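You operate a simulated robot arm through the tools that you are given. There is no shell and no other tool. Be economical: measure what you need, move in short steps, check, and stop when the job is done.

Carry out the task below with a simulated two-armed robot. There is one attempt and no reset: what you move stays moved.

Task
Take the L seal pack from the top of the kit cart and put it on the top of the kit table. Put the green dauber on the top of the kit table away on the top of the bench. Put one of the rubber plugs from the green parts bin on top of the blue kit box. Stack the 300 return bottle from the shelf under the test rig on top of the 700 return bottle. Any order will do. Set down upright: green dauber.

Only the result counts: the job must be done as asked and must still hold three seconds after the hand-in. Knocking over, shifting, dropping, spilling or breaking anything else fails it. A push-on lid holds only when it is set on centred and level and pressed home; a screw cap is set on level and turned clockwise until tight.

Robot
Two 7-joint arms with two-finger grippers on one trunk, on a base that drives. Base frame: it is fixed to the floor where the robot stands at the start and does not move with it; the origin is under the middle of the robot, x ahead of it, y to its left, z up; the surface under the hand at the start is at about z = 850. Readings come in mm, rad, newtons and seconds.
The left shoulder is at the start at [46, 174, 1203], the right one opposite. With the tool pointing down near the work surface each hand reaches from about 100 to 840 mm from the robot's upright axis, wherever it stands, measured 20 degrees to its own side. Places, roughly: blue kit box [500, 2000, 500]; green dauber (3x3x5 cm) [700, 900, 900]; return bottle [500, 4500, 500]; rubber plug (5x5x4 cm) [400, -1400, 1300]; seal pack [500, 0, 750]; top of the bench [600, 2500, 900]; top of the kit table [500, 1000, 800]. Payload 2.94 kg a hand.
The TCP of each hand is the grasp point between the finger pads, 30 mm short of the fingertips. In the tool frame z runs along the fingers and y along their closing line. The gripper opens to 138 mm. The gripper's body begins 109 mm behind the TCP.
Orientation is told as [roll, pitch, yaw] about the base's x, y, z axes, in that order, counted from this pose: with the fingers straight down and closing along the base's y, the tool's x points along the base's -x, its y along +y and its z along -z.

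Tools
- The arms move only by the tool apply_moves. It takes "left_increments", "right_increments" or both (then of equal length, played together; a hand with none holds still); each is a list that holds one entry, the list of rows, each a list of 7 numbers: the shift along the base's x, y, z in mm, then the turn, a rotation vector about the base's x, y, z in rad, then the opening in per cent of the stroke, from 0 (shut) to 100 (fully open). In form: [[[tx, ty, tz, wx, wy, wz, jaw], ...]]. A call has 1 to 20 rows; each row is the pose to reach, as a shift and turn from the pose commanded when the call began. Rows are played at 5 a second. More than 50 mm and 0.15 rad between two rows, or a gripper value outside its range, and nothing of the call is played. Where a pose cannot be reached the arm comes as near as it can. A force on the tool above 40 N (or 10 N above the force at the start of the call, whichever is more), or a blocked arm, ends the call early, and 0.2 s more pass. The fingers move at their own pace and stop on an object; they squeeze with about 27 N. The grip force told is the motor's: it shows also when the fingers shut on nothing. Time passes only in rows, and 0.2 s behind the last, so rows that repeat a pose let the fingers close. The reply holds the time, the measured pose of the TCP, the force on the tool along the base axes, the opening and the grip force, in the units named above and with some noise, with the torque about the TCP (base axes, N m) and any sound that the robot's microphone picked up.
- Cameras (640 x 400 px; columns grow to the right, rows downward): "scene" is now at [85.6, 41.2, 1667]; the picture's right is [0.64, -0.77, -0.00], its down [-0.65, -0.54, -0.53] and it looks along [0.41, 0.34, -0.85] (base axes); focal length 251 px, centre (320, 200). "left" rides on the left gripper at [71, -19, -146] in its tool frame; the picture's right is [0.26, 0.96, 0.00], its down [-0.85, 0.23, -0.48] and it looks along [-0.46, 0.12, 0.88] (tool axes); focal length 280 px, centre (320, 200). "right" rides on the right gripper at [71, 19, -146] in its tool frame; the picture's right is [-0.26, 0.97, 0.00], its down [-0.85, -0.23, -0.48] and it looks along [-0.46, -0.13, 0.88] (tool axes); focal length 280 px, centre (320, 200). There is no depth. A picture from a camera that has moved, and an enlarged one, comes with that camera's place and axes in the base frame and with its lens.
- camera(camera): a new picture of that camera. The clock stands still meanwhile.
- slide_trunk(by): slides the trunk up (or, below 0, down) by that many mm; the arms and the scene camera ride with it, the base frame stays. It gives what a move gives, with no picture.
- base_move(legs): drives the robot by 1 to 6 legs, each [ahead, turn to the left] in mm and rad, along the robot's own axes; the way and the turn of a leg run together, so that a leg with both is an arc; at most 1500 mm and 3.142 rad a leg. The arms and the cameras ride along, it lands a little off, and it stops where it bumps. It gives what a move gives.
- head_to(pan, tilt): turns the head with the scene camera to pan (to the left, within 2.094 rad either way) and tilt (down, from -0.506 to 1.204), counted from straight ahead of the robot. It gives what a move gives.
- enlarge(camera, box): a new picture of the part [left, top, right, bottom] of that camera's present view, enlarged. The clock stands still meanwhile.
- close_job(): hands the job in; it is judged then, once.

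Work in short steps. Places have to be worked out from the pictures, the camera data and where the tool is seen: move nearer, look again, correct. Check each grasp and each placing, and mend what went wrong. You have 165 turns and 130 pictures in all, those below and enlarged ones among them. Open the grippers and draw the arms clear of the work before you hand the job in, unless the task says otherwise.

The tools are called after "Call:" by a JSON object that holds its "fn" and its "kwargs". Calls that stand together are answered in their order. apply_moves: Moves the arms, as the interface text tells. Its arguments: {"type":"object","properties":{"left_increments":{"type":"array"},"right_increments":{"type":"array"}},"required":[]} The other tools are called the same way: slide_trunk (by) slides the trunk up or down; base_move (legs) drives the base; head_to (pan, tilt) turns the head that bears the scene camera; camera (camera) takes a picture; enlarge (camera, box) takes an enlarged picture of a part of a camera's view; close_job () hands the job in.

At the start:

```text
time: 0.0
left_tool_pos: [341.7, 476.0, 1173.2]
left_orientation: [0.001, -0.001, -0.003]
left_force: [-1.2, -0.2, -0.1]
left_ft_torque: [0.0, 0.07, 0.01]
left_finger_gap: 138.0
left_grasp_force: 0.0
right_tool_pos: [507.9, 44.2, 1155.7]
right_orientation: [0.003, 0.003, -0.002]
right_force: [-0.3, 0.0, -0.3]
right_ft_torque: [-0.01, -0.03, 0.01]
right_finger_gap: 138.0
right_grasp_force: 0.1
trunk travel left (down, up): [-375.0, 359.0]
robot x, y, heading: [0.3, -0.5, -0.0]
head pan, tilt: [0.691, 1.012]
```

scene: 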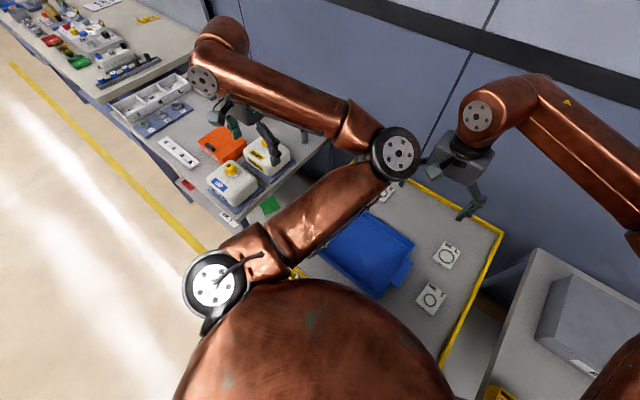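
right: 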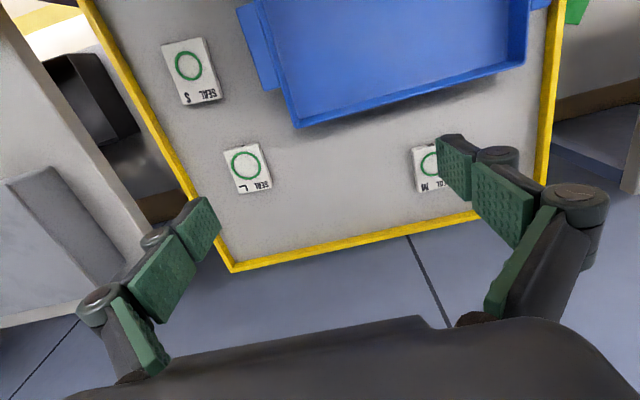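
left: 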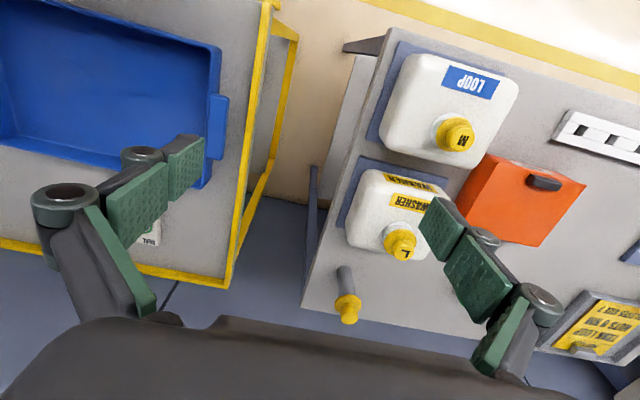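

I place the L pack near (575, -105, 855) from the right and scene views. I look at it enlarged and look around with the head.

Call:
{"fn": "enlarge", "kwargs": {"camera": "right", "box": [140, 20, 300, 220]}}

Call:
{"fn": "head_to", "kwargs": {"pan": 1.1, "tilt": 0.6}}

Call:
{"fn": "camera", "kwargs": {"camera": "scene"}}

Call:
{"fn": "head_to", "kwargs": {"pan": -1.0, "tilt": 0.6}}

Call:
{"fn": "camera", "kwargs": {"camera": "scene"}}

```text
2.00 times, centred on (220, 120) of right
camera zoom: at [438.6, 62.7, 1301.7], right [0.26, 0.96, 0.0], down [0.85, -0.23, 0.47], along [0.46, -0.12, -0.88], focal length 561 px, centre (520, 360)
```

zoom: 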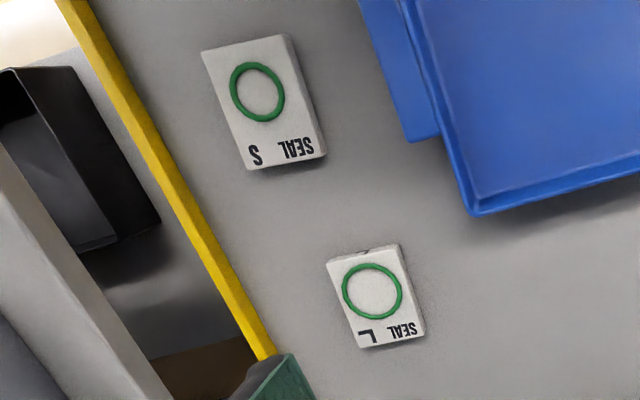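

```text
time: 0.9
left_tool_pos: [342.4, 474.6, 1175.6]
left_orientation: [0.001, 0.001, -0.003]
left_force: [-1.3, -0.3, -0.2]
left_ft_torque: [0.02, 0.04, -0.02]
left_finger_gap: 138.6
left_grasp_force: 0.1
right_tool_pos: [509.0, 44.1, 1155.7]
right_orientation: [0.001, 0.002, -0.002]
right_force: [0.7, -0.8, 0.5]
right_ft_torque: [0.01, 0.02, 0.0]
right_finger_gap: 138.0
right_grasp_force: 0.0
trunk travel left (down, up): [-375.0, 359.0]
robot x, y, heading: [-0.2, -1.5, -0.002]
head pan, tilt: [1.1, 0.6]
```

```text
125 pictures are left
camera scene: at [72.7, 75.9, 1699.7], right [0.89, -0.45, 0.0], down [-0.26, -0.5, -0.82], along [0.37, 0.73, -0.57], focal length 251 px, centre (320, 200)
```

scene: 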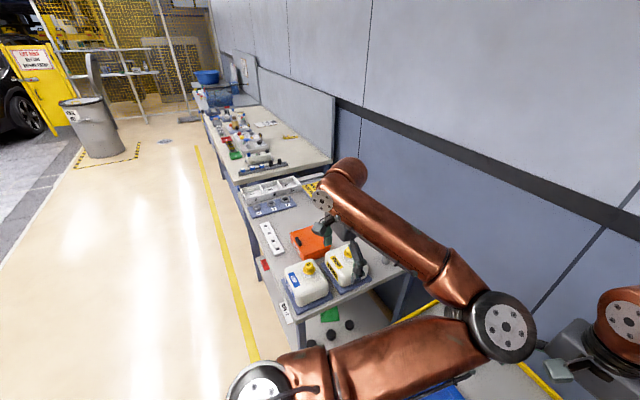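

```text
time: 2.9
left_tool_pos: [341.9, 474.8, 1175.4]
left_orientation: [0.002, 0.0, -0.002]
left_force: [-0.1, -0.1, -0.7]
left_ft_torque: [0.03, 0.02, 0.04]
left_finger_gap: 138.2
left_grasp_force: 0.1
right_tool_pos: [509.5, 43.5, 1156.2]
right_orientation: [0.0, 0.002, 0.0]
right_force: [0.6, 0.3, 0.5]
right_ft_torque: [0.03, -0.02, -0.01]
right_finger_gap: 138.0
right_grasp_force: 0.1
trunk travel left (down, up): [-375.0, 359.0]
robot x, y, heading: [3.4, -5.2, -0.0]
head pan, tilt: [-1.0, 0.6]
```

```text
124 pictures are left
camera scene: at [80.3, -77.1, 1699.8], right [-0.84, -0.54, 0.0], down [-0.31, 0.48, -0.83], along [0.45, -0.69, -0.56], focal length 251 px, centre (320, 200)
```

scene: 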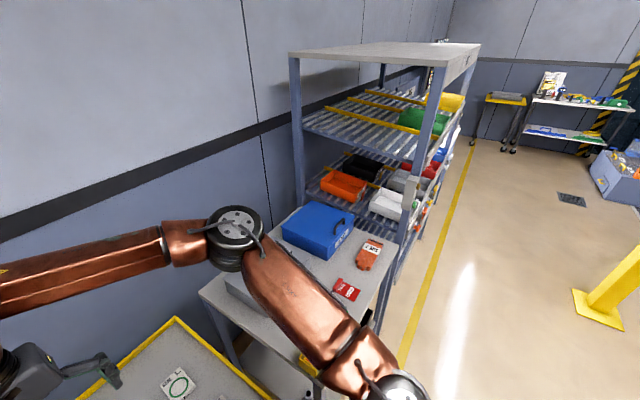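

The L pack sits at about (578, -98). I move the right hand above it and look again.

Call:
{"fn": "apply_moves", "kwargs": {"right_increments": [[[12, -24, -33, 0, 0, 0, 100], [23, -47, -65, 0, 0, 0, 100], [35, -71, -98, 0, 0, 0, 100], [46, -95, -131, 0, 0, 0, 100], [58, -118, -163, 0, 0, 0, 100], [69, -142, -196, 0, 0, 0, 100], [69, -142, -196, 0, 0, 0, 100]]]}}

Call:
{"fn": "camera", "kwargs": {"camera": "right"}}

```text
time: 4.5
left_tool_pos: [341.9, 475.9, 1173.3]
left_orientation: [-0.001, -0.001, -0.003]
left_force: [0.0, 0.1, 0.3]
left_ft_torque: [0.01, -0.02, -0.04]
left_finger_gap: 137.9
left_grasp_force: 0.1
right_tool_pos: [577.4, -97.8, 960.6]
right_orientation: [0.001, 0.001, -0.002]
right_force: [-0.4, -0.1, 0.0]
right_ft_torque: [-0.03, -0.03, 0.01]
right_finger_gap: 138.0
right_grasp_force: 0.1
trunk travel left (down, up): [-375.0, 359.0]
robot x, y, heading: [-1.7, 0.5, 0.002]
head pan, tilt: [-1.0, 0.6]
```

```text
123 pictures are left
camera right: at [507.0, -78.4, 1106.0], right [0.26, 0.96, 0.0], down [0.85, -0.23, 0.48], along [0.46, -0.12, -0.88], focal length 280 px, centre (320, 200)
```

right: 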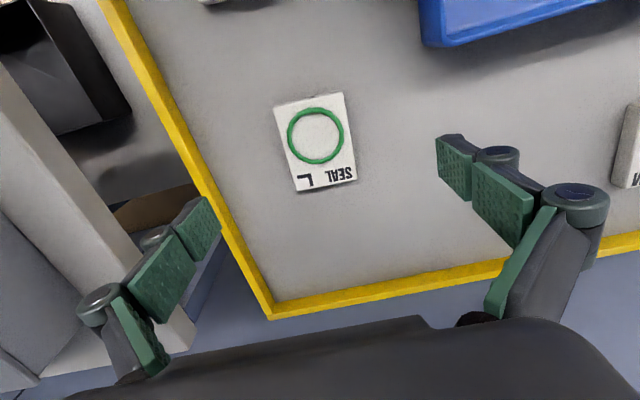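

The two rays fix the pack at (581, -100, 853), about 60 mm wide in y and yawed about -0.05. I descend over it.

Call:
{"fn": "apply_moves", "kwargs": {"right_increments": [[[3, -2, -30, 0, 0, -0.05, 80], [4, -2, -60, 0, 0, -0.05, 80], [4, -2, -75, 0, 0, -0.05, 80], [4, -2, -78, 0, 0, -0.05, 80], [4, -2, -80, 0, 0, -0.05, 80], [4, -2, -82, 0, 0, -0.05, 80], [4, -2, -84, 0, 0, -0.05, 80]]]}}

Call:
{"fn": "camera", "kwargs": {"camera": "right"}}

```text
time: 6.1
left_tool_pos: [343.1, 474.6, 1174.0]
left_orientation: [0.003, -0.001, -0.003]
left_force: [-0.2, 0.3, -0.6]
left_ft_torque: [0.0, 0.03, 0.01]
left_finger_gap: 138.0
left_grasp_force: 0.0
right_tool_pos: [580.0, -101.4, 876.0]
right_orientation: [0.002, 0.003, -0.054]
right_force: [0.4, 0.2, -0.3]
right_ft_torque: [0.01, 0.0, -0.01]
right_finger_gap: 110.3
right_grasp_force: 0.1
trunk travel left (down, up): [-375.0, 359.0]
robot x, y, heading: [0.3, -2.0, 0.004]
head pan, tilt: [-1.0, 0.6]
```

```text
122 pictures are left
camera right: at [512.7, -78.0, 1021.8], right [0.31, 0.95, 0.0], down [0.84, -0.27, 0.47], along [0.45, -0.15, -0.88], focal length 280 px, centre (320, 200)
```

right: 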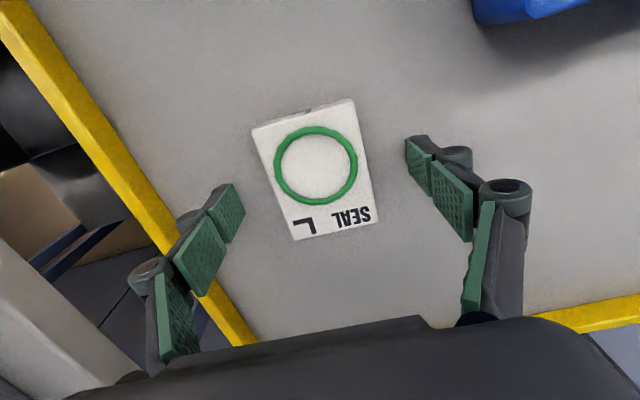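

No contact yet and the fingers straddle the pack well. I go down in small steps until touch.

Call:
{"fn": "apply_moves", "kwargs": {"right_increments": [[[0, 0, -2, 0, 0, 0, 80], [0, 0, -4, 0, 0, 0, 80], [0, 0, -6, 0, 0, 0, 80], [0, 0, -8, 0, 0, 0, 80], [0, 0, -10, 0, 0, 0, 80]]]}}

```text
time: 7.3
left_tool_pos: [341.1, 474.4, 1173.7]
left_orientation: [0.001, 0.001, -0.003]
left_force: [-0.3, -0.3, -0.6]
left_ft_torque: [-0.06, 0.01, 0.0]
left_finger_gap: 138.0
left_grasp_force: 0.1
right_tool_pos: [580.7, -100.0, 869.3]
right_orientation: [0.004, -0.003, -0.052]
right_force: [-2.8, -3.2, 22.9]
right_ft_torque: [-0.56, 0.11, 0.06]
right_finger_gap: 113.0
right_grasp_force: 11.1
trunk travel left (down, up): [-375.0, 359.0]
robot x, y, heading: [-0.4, 0.8, -0.001]
head pan, tilt: [-1.0, 0.6]
```

Table touched with the tips near z=840. I rise a few mm and close.

Call:
{"fn": "apply_moves", "kwargs": {"right_increments": [[[0, 0, 4, 0, 0, 0, 80], [0, 0, 4, 0, 0, 0, 50], [0, 0, 4, 0, 0, 0, 30], [0, 0, 4, 0, 0, 0, 30], [0, 0, 4, 0, 0, 0, 30], [0, 0, 4, 0, 0, 0, 30]]]}}

Call:
{"fn": "apply_moves", "kwargs": {"right_increments": [[[0, 0, 20, 0, 0, 0, 30], [0, 0, 50, 0, 0, 0, 30], [0, 0, 90, 0, 0, 0, 30], [0, 0, 90, 0, 0, 0, 30]]]}}

Call:
{"fn": "camera", "kwargs": {"camera": "right"}}

```text
time: 8.1
left_tool_pos: [341.3, 473.9, 1174.8]
left_orientation: [0.0, -0.001, -0.005]
left_force: [0.7, 0.0, -0.2]
left_ft_torque: [-0.03, 0.03, 0.02]
left_finger_gap: 137.9
left_grasp_force: 0.1
right_tool_pos: [582.1, -103.4, 878.7]
right_orientation: [0.002, -0.008, -0.059]
right_force: [-2.7, -12.9, 41.5]
right_ft_torque: [-1.46, 0.73, 0.05]
right_finger_gap: 61.2
right_grasp_force: 15.4
trunk travel left (down, up): [-375.0, 359.0]
robot x, y, heading: [-1.2, -2.1, -0.001]
head pan, tilt: [-1.0, 0.6]
stopped in row 4 (right hand): the force on the tool passed its limit at 46 N (the readings are from after the stop); the commanded pose is now the measured one
```

```text
time: 9.1
left_tool_pos: [343.6, 473.9, 1174.1]
left_orientation: [0.001, 0.0, -0.004]
left_force: [0.3, 0.6, -0.1]
left_ft_torque: [0.04, 0.05, 0.02]
left_finger_gap: 137.9
left_grasp_force: 0.1
right_tool_pos: [581.5, -103.0, 962.2]
right_orientation: [0.0, 0.0, -0.055]
right_force: [-0.1, -0.2, -0.9]
right_ft_torque: [0.01, 0.0, -0.05]
right_finger_gap: 58.5
right_grasp_force: 27.0
trunk travel left (down, up): [-375.0, 359.0]
robot x, y, heading: [-3.7, 1.3, 0.003]
head pan, tilt: [-1.0, 0.6]
```

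```text
121 pictures are left
camera right: at [512.9, -80.1, 1108.2], right [0.31, 0.95, 0.0], down [0.83, -0.28, 0.48], along [0.45, -0.15, -0.88], focal length 280 px, centre (320, 200)
```

right: 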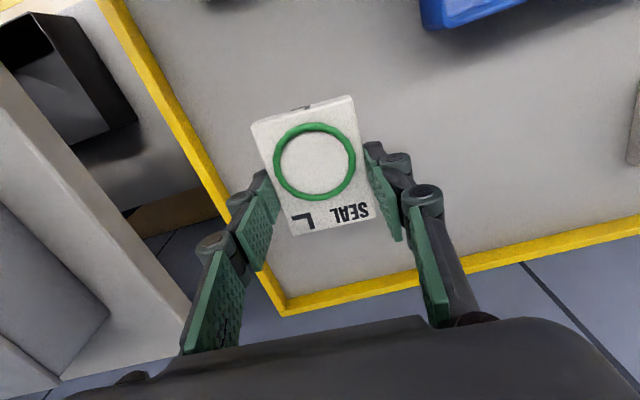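

The pack is held (58.5 mm, 27 N). I raise it, draw it in a bit, and look toward the kit table.

Call:
{"fn": "apply_moves", "kwargs": {"right_increments": [[[-20, 0, 45, 0, 0, 0, 30], [-40, 0, 90, 0, 0, 0, 30], [-60, -10, 135, 0, 0, 0, 30], [-85, -20, 175, 0, 0, 0, 30], [-110, -30, 215, 0, 0, 0, 30], [-130, -40, 250, 0, 0, 0, 30], [-150, -40, 280, 0, 0, 0, 30]]]}}

Call:
{"fn": "base_move", "kwargs": {"legs": [[0, 1.571], [800, 0]]}}

Call:
{"fn": "head_to", "kwargs": {"pan": -0.9, "tilt": 0.75}}

Call:
{"fn": "camera", "kwargs": {"camera": "scene"}}

```text
refused: row 3 steps farther than a row can; nothing moved
```

```text
time: 15.1
left_tool_pos: [-463.3, 606.6, 1179.2]
left_orientation: [-0.004, -0.035, 1.532]
left_force: [0.3, 1.1, -0.6]
left_ft_torque: [-0.08, 0.04, 0.0]
left_finger_gap: 138.0
left_grasp_force: 0.0
right_tool_pos: [124.1, 831.1, 977.4]
right_orientation: [0.005, -0.036, 1.478]
right_force: [1.1, 0.5, -1.3]
right_ft_torque: [-0.09, 0.08, 0.02]
right_finger_gap: 58.7
right_grasp_force: 26.8
trunk travel left (down, up): [-375.0, 359.0]
robot x, y, heading: [-6.1, 285.1, 1.529]
head pan, tilt: [-1.0, 0.6]
stopped in leg 2: the robot was blocked; the commanded pose is now the measured one
```

```text
time: 15.8
left_tool_pos: [-465.0, 620.7, 1176.8]
left_orientation: [-0.004, -0.02, 1.529]
left_force: [-0.3, -0.2, -0.3]
left_ft_torque: [0.03, -0.01, -0.01]
left_finger_gap: 138.0
left_grasp_force: 0.1
right_tool_pos: [119.4, 843.0, 971.5]
right_orientation: [-0.001, -0.022, 1.478]
right_force: [1.2, -0.3, 0.7]
right_ft_torque: [0.02, -0.01, 0.0]
right_finger_gap: 58.3
right_grasp_force: 27.8
trunk travel left (down, up): [-375.0, 359.0]
robot x, y, heading: [-5.2, 283.2, 1.524]
head pan, tilt: [-0.901, 0.75]
```

```text
120 pictures are left
camera scene: at [60.1, 388.7, 1687.6], right [0.59, -0.81, 0.01], down [-0.55, -0.41, -0.73], along [0.59, 0.42, -0.69], focal length 251 px, centre (320, 200)
```

scene: 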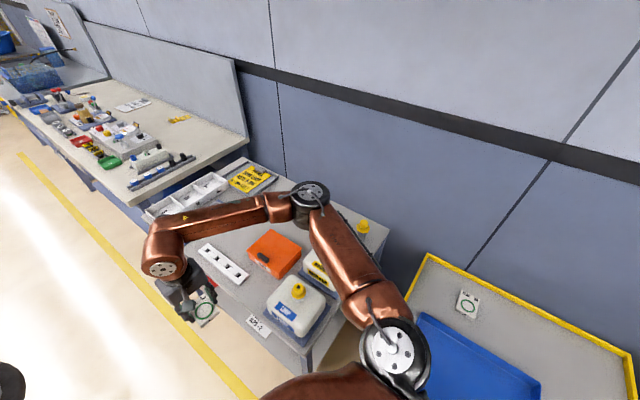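

The base was blocked, most likely by the kit table's near corner at about (235, 543). The pack is still held. I back off and then raise the arm before going around.

Call:
{"fn": "base_move", "kwargs": {"legs": [[-150, 0]]}}

Call:
{"fn": "apply_moves", "kwargs": {"right_increments": [[[0, -20, 45, 0, 0, 0, 30], [0, -40, 85, 0, 0, 0, 30], [0, -60, 125, 0, 0, 0, 30], [0, -80, 165, 0, 0, 0, 30], [0, -100, 205, 0, 0, 0, 30], [0, -120, 245, 0, 0, 0, 30]]]}}

Call:
{"fn": "camera", "kwargs": {"camera": "scene"}}

```text
time: 17.2
left_tool_pos: [-471.5, 464.6, 1177.6]
left_orientation: [-0.003, -0.022, 1.53]
left_force: [-0.4, 0.4, 0.1]
left_ft_torque: [0.02, 0.0, -0.01]
left_finger_gap: 138.2
left_grasp_force: 0.0
right_tool_pos: [113.3, 687.6, 972.7]
right_orientation: [0.001, -0.026, 1.48]
right_force: [0.6, -0.4, -0.2]
right_ft_torque: [0.0, -0.02, -0.01]
right_finger_gap: 58.6
right_grasp_force: 27.0
trunk travel left (down, up): [-375.0, 359.0]
robot x, y, heading: [-9.9, 132.6, 1.531]
head pan, tilt: [-0.901, 0.75]
```

```text
time: 18.6
left_tool_pos: [-472.0, 462.6, 1178.4]
left_orientation: [0.0, -0.024, 1.531]
left_force: [0.7, -0.4, 0.3]
left_ft_torque: [0.02, 0.01, -0.01]
left_finger_gap: 137.9
left_grasp_force: 0.0
right_tool_pos: [113.8, 567.2, 1216.5]
right_orientation: [-0.001, -0.023, 1.48]
right_force: [-0.2, -0.7, 0.3]
right_ft_torque: [0.04, 0.0, -0.04]
right_finger_gap: 58.6
right_grasp_force: 26.5
trunk travel left (down, up): [-375.0, 359.0]
robot x, y, heading: [-12.9, 133.0, 1.528]
head pan, tilt: [-0.901, 0.75]
```

```text
119 pictures are left
camera scene: at [52.8, 212.0, 1687.1], right [0.59, -0.81, 0.0], down [-0.55, -0.4, -0.73], along [0.59, 0.43, -0.68], focal length 251 px, centre (320, 200)
```

scene: 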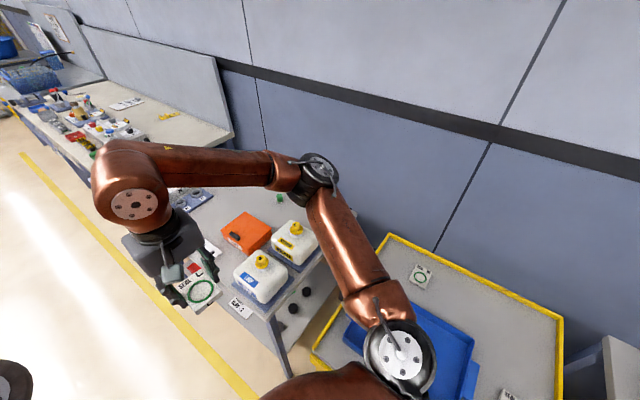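

Nothing seems disturbed. I drive around the table's corner further from it, then face it.

Call:
{"fn": "base_move", "kwargs": {"legs": [[0, 0.785], [400, 0], [0, -0.785], [480, 0], [0, -1.528]]}}

Call:
{"fn": "head_to", "kwargs": {"pan": -0.2, "tilt": 0.75}}

Call:
{"fn": "camera", "kwargs": {"camera": "scene"}}

```text
time: 31.4
left_tool_pos: [49.4, 1381.7, 1176.9]
left_orientation: [0.0, -0.023, 0.0]
left_force: [0.3, 1.1, 0.0]
left_ft_torque: [-0.02, 0.0, 0.0]
left_finger_gap: 138.0
left_grasp_force: 0.0
right_tool_pos: [176.5, 801.0, 1215.4]
right_orientation: [0.001, -0.024, -0.05]
right_force: [-0.5, -0.1, 0.3]
right_ft_torque: [-0.02, 0.03, -0.01]
right_finger_gap: 58.5
right_grasp_force: 27.2
trunk travel left (down, up): [-375.0, 359.0]
robot x, y, heading: [-265.0, 908.1, 0.005]
head pan, tilt: [-0.901, 0.75]
```

```text
time: 32.5
left_tool_pos: [47.7, 1381.5, 1177.5]
left_orientation: [-0.001, -0.023, 0.002]
left_force: [-0.2, 0.6, 0.8]
left_ft_torque: [-0.03, 0.01, -0.03]
left_finger_gap: 137.9
left_grasp_force: 0.2
right_tool_pos: [177.2, 800.9, 1218.1]
right_orientation: [0.003, -0.024, -0.049]
right_force: [1.2, -1.1, 0.2]
right_ft_torque: [0.01, 0.0, 0.02]
right_finger_gap: 58.2
right_grasp_force: 26.9
trunk travel left (down, up): [-375.0, 359.0]
robot x, y, heading: [-266.9, 908.0, 0.006]
head pan, tilt: [-0.201, 0.75]
```

```text
118 pictures are left
camera scene: at [-151.6, 889.8, 1686.9], right [-0.2, -0.98, 0.0], down [-0.67, 0.14, -0.73], along [0.72, -0.15, -0.68], focal length 251 px, centre (320, 200)
```

scene: 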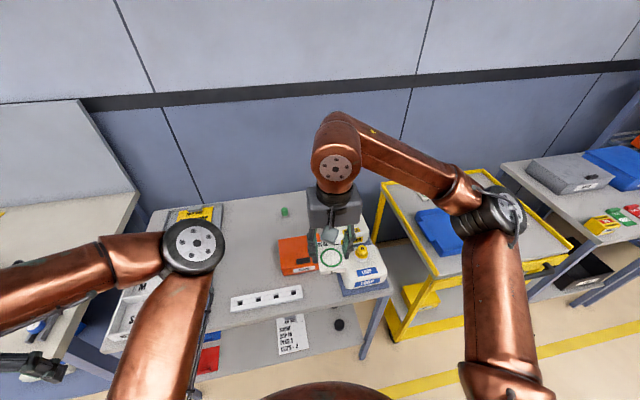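

The green dauber is at about (704, 880). I enlarge the table to see the free area.

Call:
{"fn": "enlarge", "kwargs": {"camera": "scene", "box": [200, 190, 400, 320]}}

Call:
{"fn": "base_move", "kwargs": {"legs": [[150, 0]]}}

```text
3.08 times, centred on (300, 255) of scene
camera zoom: at [-151.6, 889.8, 1686.9], right [-0.2, -0.98, 0.0], down [-0.67, 0.14, -0.73], along [0.72, -0.15, -0.68], focal length 771 px, centre (382, 31)
```

zoom: 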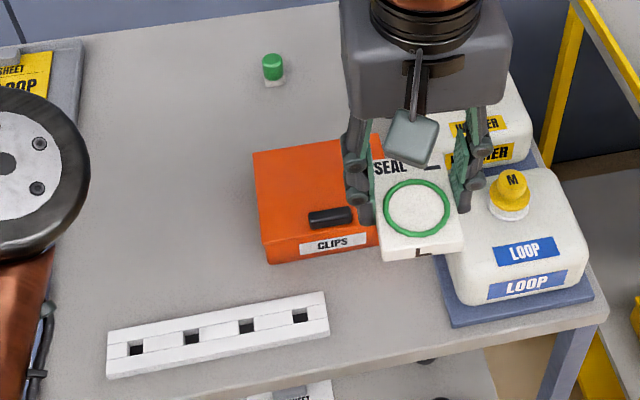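

```text
time: 33.9
left_tool_pos: [187.5, 1382.5, 1180.3]
left_orientation: [-0.003, -0.033, 0.002]
left_force: [-1.1, 0.3, -0.6]
left_ft_torque: [0.02, -0.1, 0.03]
left_finger_gap: 137.6
left_grasp_force: 0.1
right_tool_pos: [316.5, 801.2, 1221.7]
right_orientation: [0.002, -0.037, -0.051]
right_force: [-0.6, 0.9, -0.9]
right_ft_torque: [0.02, -0.1, 0.02]
right_finger_gap: 58.5
right_grasp_force: 26.9
trunk travel left (down, up): [-375.0, 359.0]
robot x, y, heading: [-114.7, 908.1, 0.001]
head pan, tilt: [-0.201, 0.75]
```

At x=-115 now. I look again with the scene and left cameras.

Call:
{"fn": "camera", "kwargs": {"camera": "scene"}}

Call:
{"fn": "camera", "kwargs": {"camera": "left"}}

```text
116 pictures are left
camera scene: at [-9.6, 890.1, 1687.5], right [-0.2, -0.98, 0.0], down [-0.67, 0.14, -0.73], along [0.72, -0.15, -0.68], focal length 251 px, centre (320, 200)
```

scene: 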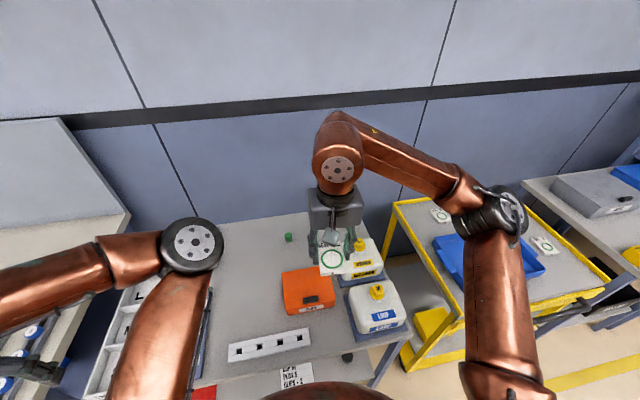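

```text
115 pictures are left
camera left: at [112.1, 1363.6, 1323.8], right [-0.27, 0.96, -0.01], down [0.83, 0.23, 0.5], along [0.49, 0.12, -0.86], focal length 280 px, centre (320, 200)
```

left: 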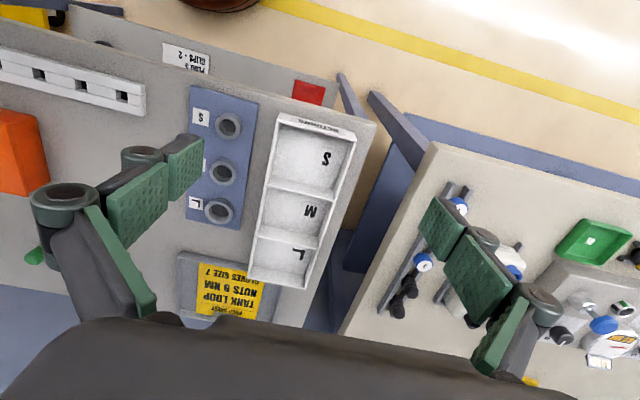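

The free spot for the pack is near (470, 1015), between the orange box, the strip and the holders. I move the pack over it, still high.

Call:
{"fn": "apply_moves", "kwargs": {"right_increments": [[[30, 36, -10, 0, 0.01, 0, 30], [60, 72, -30, 0, 0.02, 0, 30], [90, 108, -50, 0, 0.025, 0, 30], [115, 144, -70, 0, 0.025, 0.02, 30], [140, 180, -90, 0, 0.025, 0.04, 30], [153, 214, -110, 0, 0.025, 0.05, 30], [153, 214, -150, 0, 0.025, 0.05, 30], [153, 214, -190, 0, 0.025, 0.05, 30], [153, 214, -200, 0, 0.025, 0.05, 30]]]}}

Call:
{"fn": "camera", "kwargs": {"camera": "right"}}

Call:
{"fn": "camera", "kwargs": {"camera": "scene"}}

```text
refused: row 2 steps farther than a row can; nothing moved
```

```text
114 pictures are left
camera right: at [241.8, 823.9, 1364.4], right [0.31, 0.95, 0.01], down [0.82, -0.27, 0.51], along [0.48, -0.15, -0.86], focal length 280 px, centre (320, 200)
```

right: 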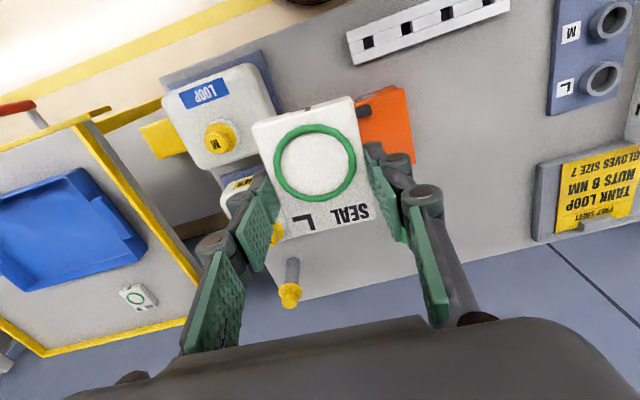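

```text
113 pictures are left
camera scene: at [-9.6, 890.1, 1687.5], right [-0.2, -0.98, 0.0], down [-0.67, 0.14, -0.73], along [0.72, -0.15, -0.68], focal length 251 px, centre (320, 200)
```

scene: 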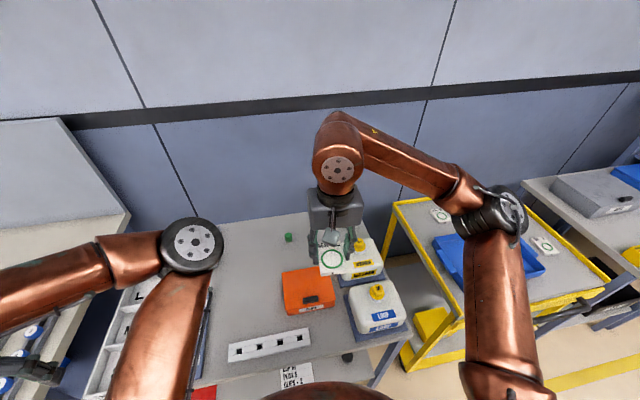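

The step limit is 50 mm in total, so I use smaller steps.

Call:
{"fn": "apply_moves", "kwargs": {"right_increments": [[[28, 38, 0, 0, 0.01, 0, 30], [56, 76, 0, 0, 0.02, 0, 30], [84, 114, 0, 0, 0.025, 0, 30], [112, 152, -5, 0, 0.025, 0.02, 30], [138, 188, -20, 0, 0.025, 0.04, 30], [153, 214, -50, 0, 0.025, 0.05, 30], [153, 214, -95, 0, 0.025, 0.05, 30], [153, 214, -140, 0, 0.025, 0.05, 30], [153, 214, -185, 0, 0.025, 0.05, 30], [153, 214, -230, 0, 0.025, 0.05, 30], [153, 214, -230, 0, 0.025, 0.05, 30]]]}}

Call:
{"fn": "camera", "kwargs": {"camera": "right"}}

Call:
{"fn": "camera", "kwargs": {"camera": "scene"}}

```text
time: 36.3
left_tool_pos: [192.2, 1382.9, 1179.0]
left_orientation: [-0.002, -0.03, 0.003]
left_force: [0.1, -0.5, -0.6]
left_ft_torque: [0.01, -0.01, 0.02]
left_finger_gap: 137.9
left_grasp_force: 0.0
right_tool_pos: [474.0, 1017.4, 989.6]
right_orientation: [0.001, -0.008, 0.001]
right_force: [-0.1, 0.3, -1.1]
right_ft_torque: [-0.01, -0.06, -0.03]
right_finger_gap: 58.6
right_grasp_force: 26.5
trunk travel left (down, up): [-375.0, 359.0]
robot x, y, heading: [-116.1, 905.6, 0.001]
head pan, tilt: [-0.201, 0.75]
```

```text
112 pictures are left
camera right: at [402.7, 1035.7, 1134.4], right [0.26, 0.97, 0.0], down [0.85, -0.23, 0.48], along [0.47, -0.12, -0.88], focal length 280 px, centre (320, 200)
```

right: 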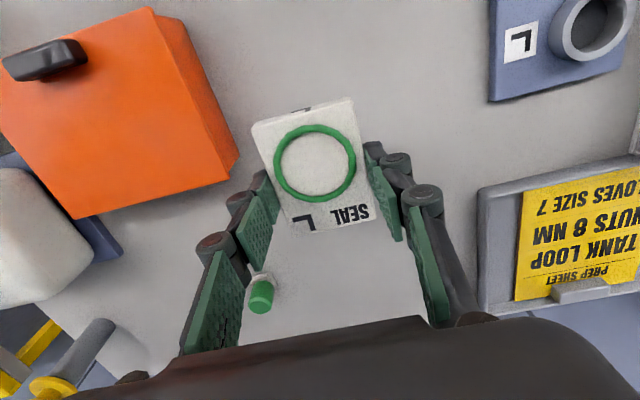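

```text
111 pictures are left
camera scene: at [-2.6, 890.5, 1687.0], right [-0.2, -0.98, 0.0], down [-0.67, 0.14, -0.73], along [0.72, -0.15, -0.68], focal length 251 px, centre (320, 200)
```

scene: 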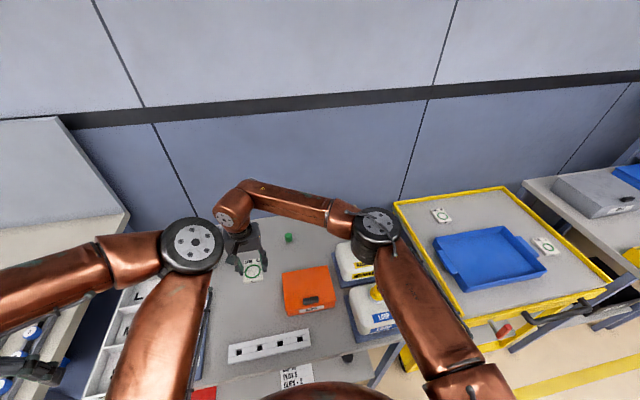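

The spot is clear. I lower the pack and then creep to touch.

Call:
{"fn": "apply_moves", "kwargs": {"right_increments": [[[0, 0, -40, 0, 0, 0, 30], [0, 0, -75, 0, 0, 0, 30], [0, 0, -90, 0, 0, 0, 30], [0, 0, -97, 0, 0, 0, 30], [0, 0, -104, 0, 0, 0, 30], [0, 0, -111, 0, 0, 0, 30], [0, 0, -118, 0, 0, 0, 30], [0, 0, -122, 0, 0, 0, 30], [0, 0, -126, 0, 0, 0, 30], [0, 0, -130, 0, 0, 0, 30], [0, 0, -134, 0, 0, 0, 30], [0, 0, -138, 0, 0, 0, 30], [0, 0, -142, 0, 0, 0, 30], [0, 0, -146, 0, 0, 0, 30], [0, 0, -150, 0, 0, 0, 30]]]}}

```text
time: 38.0
left_tool_pos: [192.0, 1380.4, 1179.2]
left_orientation: [-0.001, -0.03, 0.004]
left_force: [0.6, 0.3, -0.8]
left_ft_torque: [0.0, 0.07, -0.08]
left_finger_gap: 137.9
left_grasp_force: 0.1
right_tool_pos: [474.7, 1015.9, 879.6]
right_orientation: [0.005, -0.009, 0.0]
right_force: [-9.1, -6.4, 23.0]
right_ft_torque: [-0.91, 0.56, -0.25]
right_finger_gap: 58.5
right_grasp_force: 26.8
trunk travel left (down, up): [-375.0, 359.0]
robot x, y, heading: [-114.7, 905.8, 0.002]
head pan, tilt: [-0.201, 0.75]
stopped in row 8 (right hand): the force on the tool passed its limit at 46 N (the readings are from after the stop); the commanded pose is now the measured one
```

Touch at TCP 880, so the table top is about 848. I open and rise.

Call:
{"fn": "apply_moves", "kwargs": {"right_increments": [[[0, 0, 1, 0, 0, 0, 45], [0, 0, 1, 0, 0, 0, 60], [0, 0, 1, 0, 0, 0, 60], [0, 0, 25, 0, 0, 0, 60], [0, 0, 65, 0, 0, 0, 60], [0, 0, 110, 0, 0, 0, 60], [0, 0, 110, 0, 0, 0, 60]]]}}

Call:
{"fn": "camera", "kwargs": {"camera": "right"}}

```text
time: 39.6
left_tool_pos: [192.7, 1382.2, 1179.6]
left_orientation: [-0.003, -0.029, 0.003]
left_force: [-0.1, 0.3, -0.1]
left_ft_torque: [0.01, 0.01, 0.0]
left_finger_gap: 137.9
left_grasp_force: 0.1
right_tool_pos: [476.1, 1015.3, 984.4]
right_orientation: [0.005, -0.01, 0.0]
right_force: [0.0, 0.3, -0.4]
right_ft_torque: [-0.01, 0.0, -0.01]
right_finger_gap: 83.1
right_grasp_force: 0.1
trunk travel left (down, up): [-375.0, 359.0]
robot x, y, heading: [-116.0, 909.6, 0.0]
head pan, tilt: [-0.201, 0.75]
```

```text
110 pictures are left
camera right: at [405.5, 1033.7, 1130.2], right [0.26, 0.96, 0.01], down [0.84, -0.23, 0.48], along [0.47, -0.12, -0.88], focal length 280 px, centre (320, 200)
```

right: 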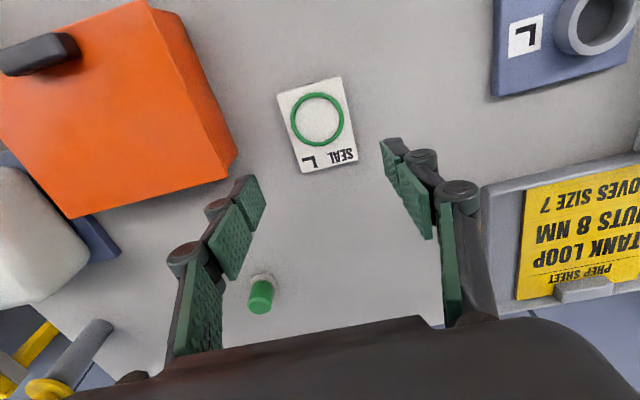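

The pack rests flat on the kit table. I move the right hand above the dauber, which I put at (652, 890), and look.

Call:
{"fn": "apply_moves", "kwargs": {"right_increments": [[[36, -26, 5, 0, 0, 0, 60], [72, -52, 10, 0, 0, 0, 60], [108, -78, 10, 0, 0.005, 0, 60], [142, -104, 5, 0, 0.01, 0, 60], [176, -125, 0, 0, 0.01, 0, 60], [176, -125, 0, 0, 0.01, 0, 60]]]}}

Call:
{"fn": "camera", "kwargs": {"camera": "right"}}

```text
time: 41.0
left_tool_pos: [192.8, 1381.9, 1178.9]
left_orientation: [-0.001, -0.028, 0.003]
left_force: [-0.5, 0.0, 0.5]
left_ft_torque: [0.04, 0.01, 0.01]
left_finger_gap: 138.2
left_grasp_force: 0.0
right_tool_pos: [640.2, 893.5, 985.8]
right_orientation: [0.006, 0.0, 0.001]
right_force: [0.9, -0.3, 0.1]
right_ft_torque: [0.05, 0.0, -0.03]
right_finger_gap: 83.0
right_grasp_force: 0.0
right hand out of reach, approached as far as the arm can: row 5, 6
trunk travel left (down, up): [-375.0, 359.0]
robot x, y, heading: [-118.9, 907.5, -0.001]
head pan, tilt: [-0.201, 0.75]
```

```text
109 pictures are left
camera right: at [569.5, 911.7, 1132.4], right [0.26, 0.97, 0.01], down [0.85, -0.23, 0.48], along [0.46, -0.12, -0.88], focal length 280 px, centre (320, 200)
```

right: 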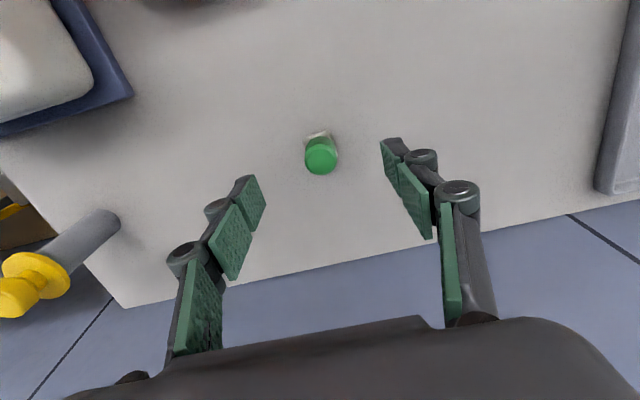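

The dauber is at (648, 891). The arm is at its limit, so I nudge the base forward 40 mm.

Call:
{"fn": "base_move", "kwargs": {"legs": [[40, 0]]}}

```text
time: 41.9
left_tool_pos: [243.6, 1380.8, 1177.0]
left_orientation: [-0.006, -0.023, 0.001]
left_force: [-0.2, 0.0, -0.4]
left_ft_torque: [0.05, -0.08, 0.0]
left_finger_gap: 138.1
left_grasp_force: 0.0
right_tool_pos: [712.8, 902.2, 983.9]
right_orientation: [0.001, 0.013, -0.002]
right_force: [0.6, 1.1, 0.5]
right_ft_torque: [-0.06, 0.04, 0.02]
right_finger_gap: 82.6
right_grasp_force: 0.1
trunk travel left (down, up): [-375.0, 359.0]
robot x, y, heading: [-78.8, 910.3, -0.004]
head pan, tilt: [-0.201, 0.75]
```

The hand is now at (713, 902), so I shift it back over the dauber and lower partly.

Call:
{"fn": "apply_moves", "kwargs": {"right_increments": [[[-35, -6, 0, 0, 0, 0, 60], [-65, -11, 0, 0, -0.01, 0, 60], [-65, -11, 0, 0, -0.01, 0, 60], [-65, -11, -20, 0, -0.01, 0, 60], [-65, -11, -20, 0, -0.01, 0, 60]]]}}

Call:
{"fn": "camera", "kwargs": {"camera": "right"}}

```text
time: 42.2
left_tool_pos: [159.5, 1364.8, 1186.0]
left_orientation: [-0.008, -0.105, -0.001]
left_force: [0.7, -1.8, 0.2]
left_ft_torque: [0.24, 0.1, 0.05]
left_finger_gap: 138.1
left_grasp_force: 0.0
right_tool_pos: [700.6, 801.1, 1049.9]
right_orientation: [0.049, -0.09, -0.29]
right_force: [-0.1, -0.9, -1.0]
right_ft_torque: [0.16, -0.04, 0.03]
right_finger_gap: 82.6
right_grasp_force: 0.1
trunk travel left (down, up): [-375.0, 359.0]
robot x, y, heading: [-76.0, 908.2, -0.003]
head pan, tilt: [-0.201, 0.75]
stopped in row 1 (right hand): the arm was blocked; the commanded pose is now the measured one
```

```text
108 pictures are left
camera right: at [623.0, 836.7, 1190.0], right [0.52, 0.85, 0.07], down [0.7, -0.47, 0.54], along [0.49, -0.23, -0.84], focal length 280 px, centre (320, 200)
```

right: 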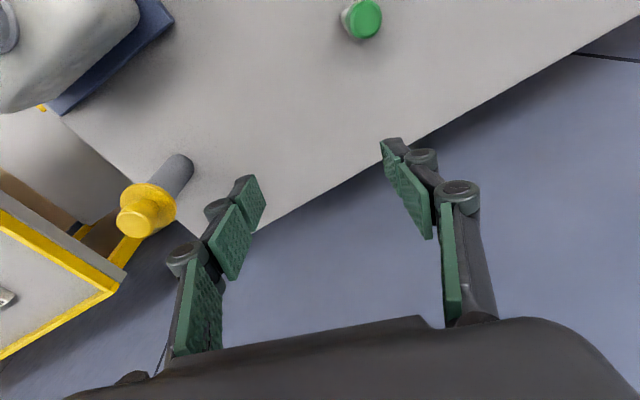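

The arm swung oddly, probably through a singular posture near full stretch. I hold still and look at the scene.

Call:
{"fn": "apply_moves", "kwargs": {"right_increments": [[[0, 0, 0, 0, 0, 0, 60], [0, 0, 0, 0, 0, 0, 60], [0, 0, 0, 0, 0, 0, 60]]]}}

Call:
{"fn": "camera", "kwargs": {"camera": "scene"}}

```text
time: 42.5
left_tool_pos: [131.0, 1390.1, 1183.3]
left_orientation: [-0.026, -0.13, 0.008]
left_force: [1.2, 0.3, 0.6]
left_ft_torque: [-0.15, 0.06, 0.03]
left_finger_gap: 138.0
left_grasp_force: 0.0
right_tool_pos: [656.9, 849.7, 1064.1]
right_orientation: [0.018, -0.114, -0.191]
right_force: [-0.6, 3.3, 0.7]
right_ft_torque: [-0.26, -0.04, 0.02]
right_finger_gap: 82.7
right_grasp_force: 0.0
trunk travel left (down, up): [-375.0, 359.0]
robot x, y, heading: [-74.6, 908.4, -0.001]
head pan, tilt: [-0.201, 0.75]
stopped in row 1 (right hand): the arm was blocked; the commanded pose is now the measured one
```

```text
107 pictures are left
camera scene: at [29.0, 909.2, 1689.3], right [-0.2, -0.98, 0.01], down [-0.66, 0.13, -0.74], along [0.72, -0.15, -0.68], focal length 251 px, centre (320, 200)
```

scene: 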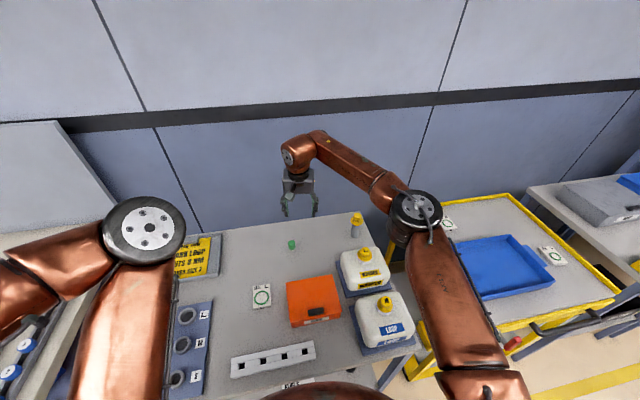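

Nothing was touched; the body seems to be swaying. I wait for it to settle.

Call:
{"fn": "head_to", "kwargs": {"pan": -0.1, "tilt": 0.8}}

Call:
{"fn": "head_to", "kwargs": {"pan": -0.2, "tilt": 0.8}}

Call:
{"fn": "apply_moves", "kwargs": {"right_increments": [[[0, 0, 0, 0, 0, 0, 60], [0, 0, 0, 0, 0, 0, 60], [0, 0, 0, 0, 0, 0, 60]]]}}

```text
time: 43.2
left_tool_pos: [135.3, 1382.4, 1183.8]
left_orientation: [-0.021, -0.125, 0.007]
left_force: [-0.1, 0.7, 0.3]
left_ft_torque: [-0.11, -0.08, -0.02]
left_finger_gap: 137.7
left_grasp_force: 0.1
right_tool_pos: [662.0, 842.8, 1059.5]
right_orientation: [0.029, -0.106, -0.191]
right_force: [-1.7, 1.5, 1.8]
right_ft_torque: [-0.22, -0.06, 0.0]
right_finger_gap: 82.8
right_grasp_force: 0.0
trunk travel left (down, up): [-375.0, 359.0]
robot x, y, heading: [-74.3, 909.2, 0.001]
head pan, tilt: [-0.099, 0.799]
```

```text
time: 43.9
left_tool_pos: [136.5, 1374.6, 1186.5]
left_orientation: [-0.015, -0.127, 0.006]
left_force: [-1.6, -0.8, 1.0]
left_ft_torque: [0.04, -0.09, 0.03]
left_finger_gap: 138.1
left_grasp_force: 0.0
right_tool_pos: [661.8, 834.4, 1058.5]
right_orientation: [0.034, -0.104, -0.196]
right_force: [-0.9, -0.9, 0.7]
right_ft_torque: [0.08, -0.06, 0.04]
right_finger_gap: 82.7
right_grasp_force: 0.0
trunk travel left (down, up): [-375.0, 359.0]
robot x, y, heading: [-74.1, 908.4, 0.001]
head pan, tilt: [-0.201, 0.799]
```

```text
time: 44.7
left_tool_pos: [146.3, 1377.0, 1184.0]
left_orientation: [-0.018, -0.114, 0.007]
left_force: [-0.3, -0.5, -0.7]
left_ft_torque: [-0.01, 0.06, -0.02]
left_finger_gap: 138.2
left_grasp_force: 0.1
right_tool_pos: [669.0, 836.3, 1051.6]
right_orientation: [0.029, -0.097, -0.199]
right_force: [0.3, 0.3, 1.0]
right_ft_torque: [-0.01, 0.06, 0.02]
right_finger_gap: 82.6
right_grasp_force: 0.1
trunk travel left (down, up): [-375.0, 359.0]
robot x, y, heading: [-71.4, 906.9, -0.001]
head pan, tilt: [-0.201, 0.799]
```

Settled. I bring the right hand level and back over the dauber.

Call:
{"fn": "apply_moves", "kwargs": {"right_increments": [[[-6, 14, 0, -0.01, 0.03, 0.05, 60], [-12, 28, -10, -0.02, 0.06, 0.1, 60], [-17, 42, -30, -0.03, 0.09, 0.15, 60], [-21, 55, -50, -0.03, 0.1, 0.2, 60], [-21, 55, -60, -0.03, 0.1, 0.2, 60], [-21, 55, -60, -0.03, 0.1, 0.2, 60]]]}}

Call:
{"fn": "camera", "kwargs": {"camera": "right"}}

```text
time: 46.1
left_tool_pos: [144.0, 1376.6, 1184.2]
left_orientation: [-0.016, -0.117, 0.005]
left_force: [0.4, 0.3, 0.5]
left_ft_torque: [0.0, -0.01, 0.01]
left_finger_gap: 137.8
left_grasp_force: 0.1
right_tool_pos: [647.4, 892.1, 992.2]
right_orientation: [-0.01, -0.002, 0.005]
right_force: [-0.6, -0.7, 0.2]
right_ft_torque: [-0.04, -0.01, 0.01]
right_finger_gap: 83.0
right_grasp_force: 0.1
trunk travel left (down, up): [-375.0, 359.0]
robot x, y, heading: [-76.7, 907.2, 0.001]
head pan, tilt: [-0.201, 0.799]
```

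```text
106 pictures are left
camera right: at [576.7, 912.0, 1137.4], right [0.26, 0.97, -0.01], down [0.85, -0.22, 0.48], along [0.46, -0.13, -0.88], focal length 280 px, centre (320, 200)
```

right: 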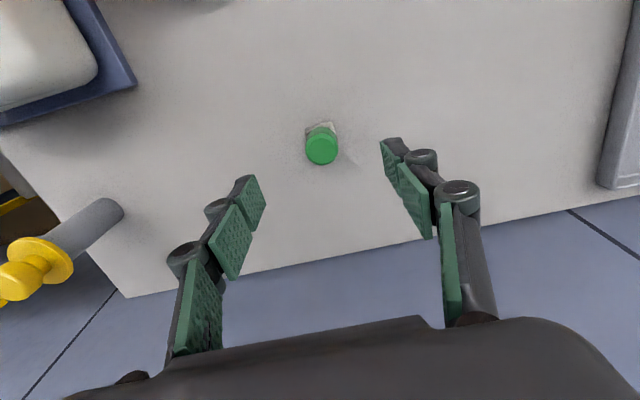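

Aligned with the dauber at (649, 892). I descend and close on it.

Call:
{"fn": "apply_moves", "kwargs": {"right_increments": [[[2, 0, -35, 0.005, 0, 0, 60], [2, 0, -70, 0.01, 0, 0, 60], [2, 0, -95, 0.01, 0, 0, 60], [2, 0, -105, 0.01, 0, 0, 60], [2, 0, -105, 0.01, 0, 0, 40], [2, 0, -105, 0.01, 0, 0, 15], [2, 0, -105, 0.01, 0, 0, 10], [2, 0, -105, 0.01, 0, 0, 10], [2, 0, -105, 0.01, 0, 0, 10]]]}}

Call:
{"fn": "camera", "kwargs": {"camera": "right"}}

```text
time: 48.1
left_tool_pos: [144.7, 1376.9, 1183.5]
left_orientation: [-0.018, -0.117, 0.005]
left_force: [-0.6, -0.4, 0.3]
left_ft_torque: [-0.02, 0.02, -0.03]
left_finger_gap: 138.0
left_grasp_force: 0.1
right_tool_pos: [649.9, 891.3, 887.3]
right_orientation: [-0.001, -0.003, 0.006]
right_force: [-0.3, 0.1, -0.2]
right_ft_torque: [0.03, -0.02, 0.0]
right_finger_gap: 28.9
right_grasp_force: 27.0
trunk travel left (down, up): [-375.0, 359.0]
robot x, y, heading: [-76.3, 904.4, -0.002]
head pan, tilt: [-0.201, 0.799]
```

```text
105 pictures are left
camera right: at [578.3, 910.4, 1032.8], right [0.26, 0.97, 0.0], down [0.85, -0.23, 0.48], along [0.46, -0.12, -0.88], focal length 280 px, centre (320, 200)
```

right: 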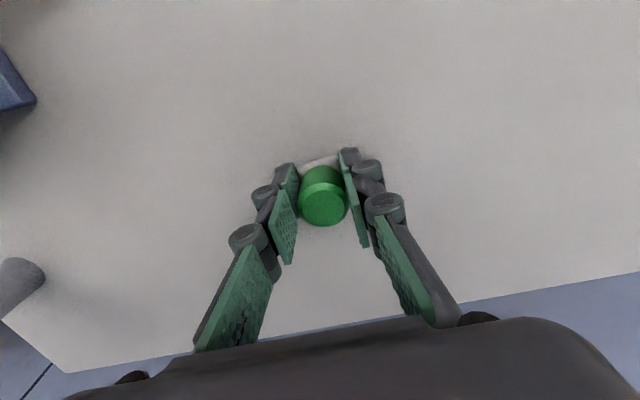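

The dauber is gripped with its bottom about 39 mm below the TCP. I lift it and draw back.

Call:
{"fn": "apply_moves", "kwargs": {"right_increments": [[[0, 0, 45, 0, 0, 0, 10], [0, 0, 90, 0, 0, 0, 10], [0, 0, 135, 0, 0, 0, 10], [-15, 0, 178, 0, 0, 0, 10], [-40, 0, 218, 0, 0, 0, 10], [-65, 0, 258, 0, 0, 0, 10], [-100, -15, 285, 0, 0, 0, 10], [-145, -25, 295, 0, 0, 0, 10], [-190, -35, 300, 0, 0, 0, 10], [-235, -45, 300, 0, 0, 0, 10], [-280, -55, 300, 0, 0, 0, 10], [-320, -65, 300, 0, 0, 0, 10]]]}}

Call:
{"fn": "head_to", "kwargs": {"pan": 0.9, "tilt": 0.6}}

Call:
{"fn": "camera", "kwargs": {"camera": "scene"}}

```text
time: 50.7
left_tool_pos: [142.4, 1375.5, 1183.7]
left_orientation: [-0.014, -0.117, 0.006]
left_force: [0.4, 0.0, -0.5]
left_ft_torque: [0.06, 0.02, 0.05]
left_finger_gap: 137.8
left_grasp_force: 0.0
right_tool_pos: [328.2, 824.7, 1188.4]
right_orientation: [0.001, -0.003, 0.006]
right_force: [-0.8, -0.3, -0.4]
right_ft_torque: [0.02, -0.03, 0.01]
right_finger_gap: 29.0
right_grasp_force: 27.0
trunk travel left (down, up): [-375.0, 359.0]
robot x, y, heading: [-80.6, 909.5, -0.0]
head pan, tilt: [-0.201, 0.799]
```

```text
time: 52.0
left_tool_pos: [144.1, 1376.0, 1183.7]
left_orientation: [-0.017, -0.117, 0.005]
left_force: [-0.8, 0.2, 0.0]
left_ft_torque: [-0.04, 0.01, -0.01]
left_finger_gap: 138.1
left_grasp_force: 0.0
right_tool_pos: [329.0, 826.0, 1187.4]
right_orientation: [0.0, -0.002, 0.006]
right_force: [-0.4, 0.3, -0.2]
right_ft_torque: [0.02, 0.0, -0.02]
right_finger_gap: 29.2
right_grasp_force: 27.4
trunk travel left (down, up): [-375.0, 359.0]
robot x, y, heading: [-74.2, 909.3, 0.001]
head pan, tilt: [0.901, 0.6]
```

```text
104 pictures are left
camera scene: at [12.5, 975.5, 1699.8], right [0.78, -0.62, 0.0], down [-0.35, -0.44, -0.82], along [0.51, 0.65, -0.57], focal length 251 px, centre (320, 200)
```

scene: 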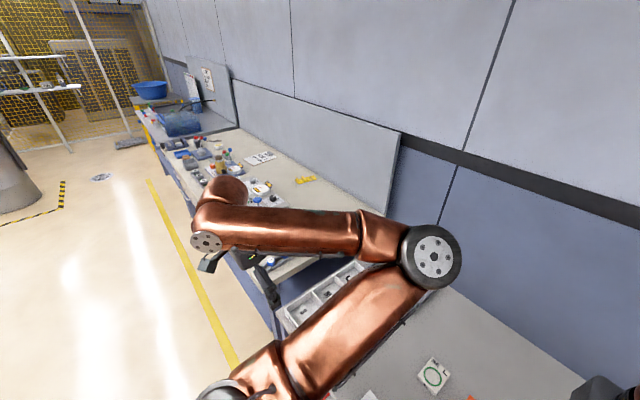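

I back off, drive along to the bench and face it.

Call:
{"fn": "base_move", "kwargs": {"legs": [[-230, 0], [0, 1.571], [1250, 0], [0, -1.571]]}}

Call:
{"fn": "head_to", "kwargs": {"pan": 0.0, "tilt": 0.7}}

Call:
{"fn": "camera", "kwargs": {"camera": "scene"}}

```text
time: 67.2
left_tool_pos: [-81.6, 2614.3, 1184.6]
left_orientation: [-0.015, -0.118, 0.013]
left_force: [0.0, -0.8, 0.0]
left_ft_torque: [0.11, -0.07, 0.01]
left_finger_gap: 137.8
left_grasp_force: 0.1
right_tool_pos: [107.8, 2068.4, 1187.2]
right_orientation: [0.003, -0.003, 0.016]
right_force: [-0.8, -1.6, -1.2]
right_ft_torque: [0.07, -0.07, -0.01]
right_finger_gap: 29.1
right_grasp_force: 26.7
trunk travel left (down, up): [-375.0, 359.0]
robot x, y, heading: [-297.8, 2147.3, 0.01]
head pan, tilt: [0.901, 0.6]
```

```text
time: 68.4
left_tool_pos: [-80.4, 2618.4, 1184.5]
left_orientation: [-0.017, -0.117, 0.014]
left_force: [-0.1, 0.4, 0.7]
left_ft_torque: [0.02, 0.02, 0.06]
left_finger_gap: 137.8
left_grasp_force: 0.0
right_tool_pos: [109.4, 2070.1, 1188.1]
right_orientation: [0.0, -0.002, 0.015]
right_force: [-0.1, 0.8, -0.7]
right_ft_torque: [-0.02, -0.05, -0.01]
right_finger_gap: 29.1
right_grasp_force: 27.3
trunk travel left (down, up): [-375.0, 359.0]
robot x, y, heading: [-291.4, 2149.5, 0.012]
head pan, tilt: [0.0, 0.7]
```

```text
103 pictures are left
camera scene: at [-177.6, 2147.3, 1691.1], right [0.01, -1.0, 0.0], down [-0.64, -0.01, -0.76], along [0.76, 0.01, -0.64], focal length 251 px, centre (320, 200)
```

scene: 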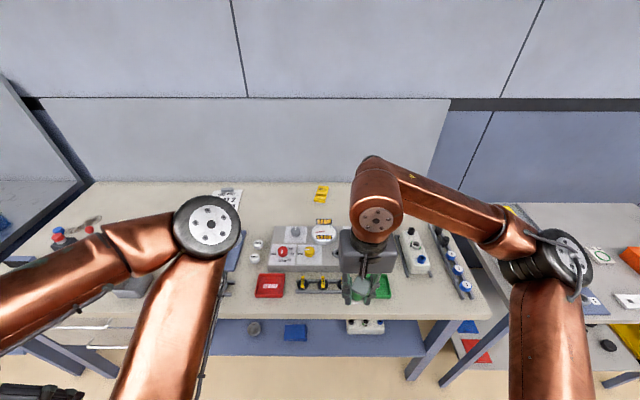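

Bench in view. I enlarge the workspace to find a free spot and the shelf beneath.

Call:
{"fn": "enlarge", "kwargs": {"camera": "scene", "box": [210, 180, 490, 355]}}

Call:
{"fn": "camera", "kwargs": {"camera": "right"}}

```text
2.29 times, centred on (350, 268) of scene
camera zoom: at [-177.6, 2147.3, 1691.1], right [0.01, -1.0, 0.0], down [-0.64, -0.01, -0.76], along [0.76, 0.01, -0.64], focal length 573 px, centre (251, 46)
```

zoom: 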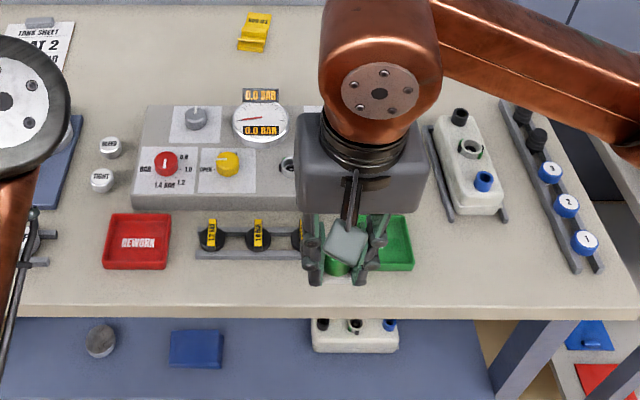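

```text
101 pictures are left
camera right: at [39.3, 2087.7, 1333.7], right [0.25, 0.97, 0.0], down [0.85, -0.22, 0.48], along [0.46, -0.12, -0.88], focal length 280 px, centre (320, 200)
```

right: 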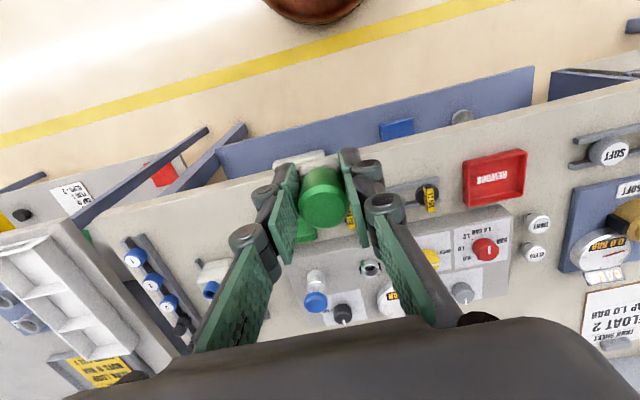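

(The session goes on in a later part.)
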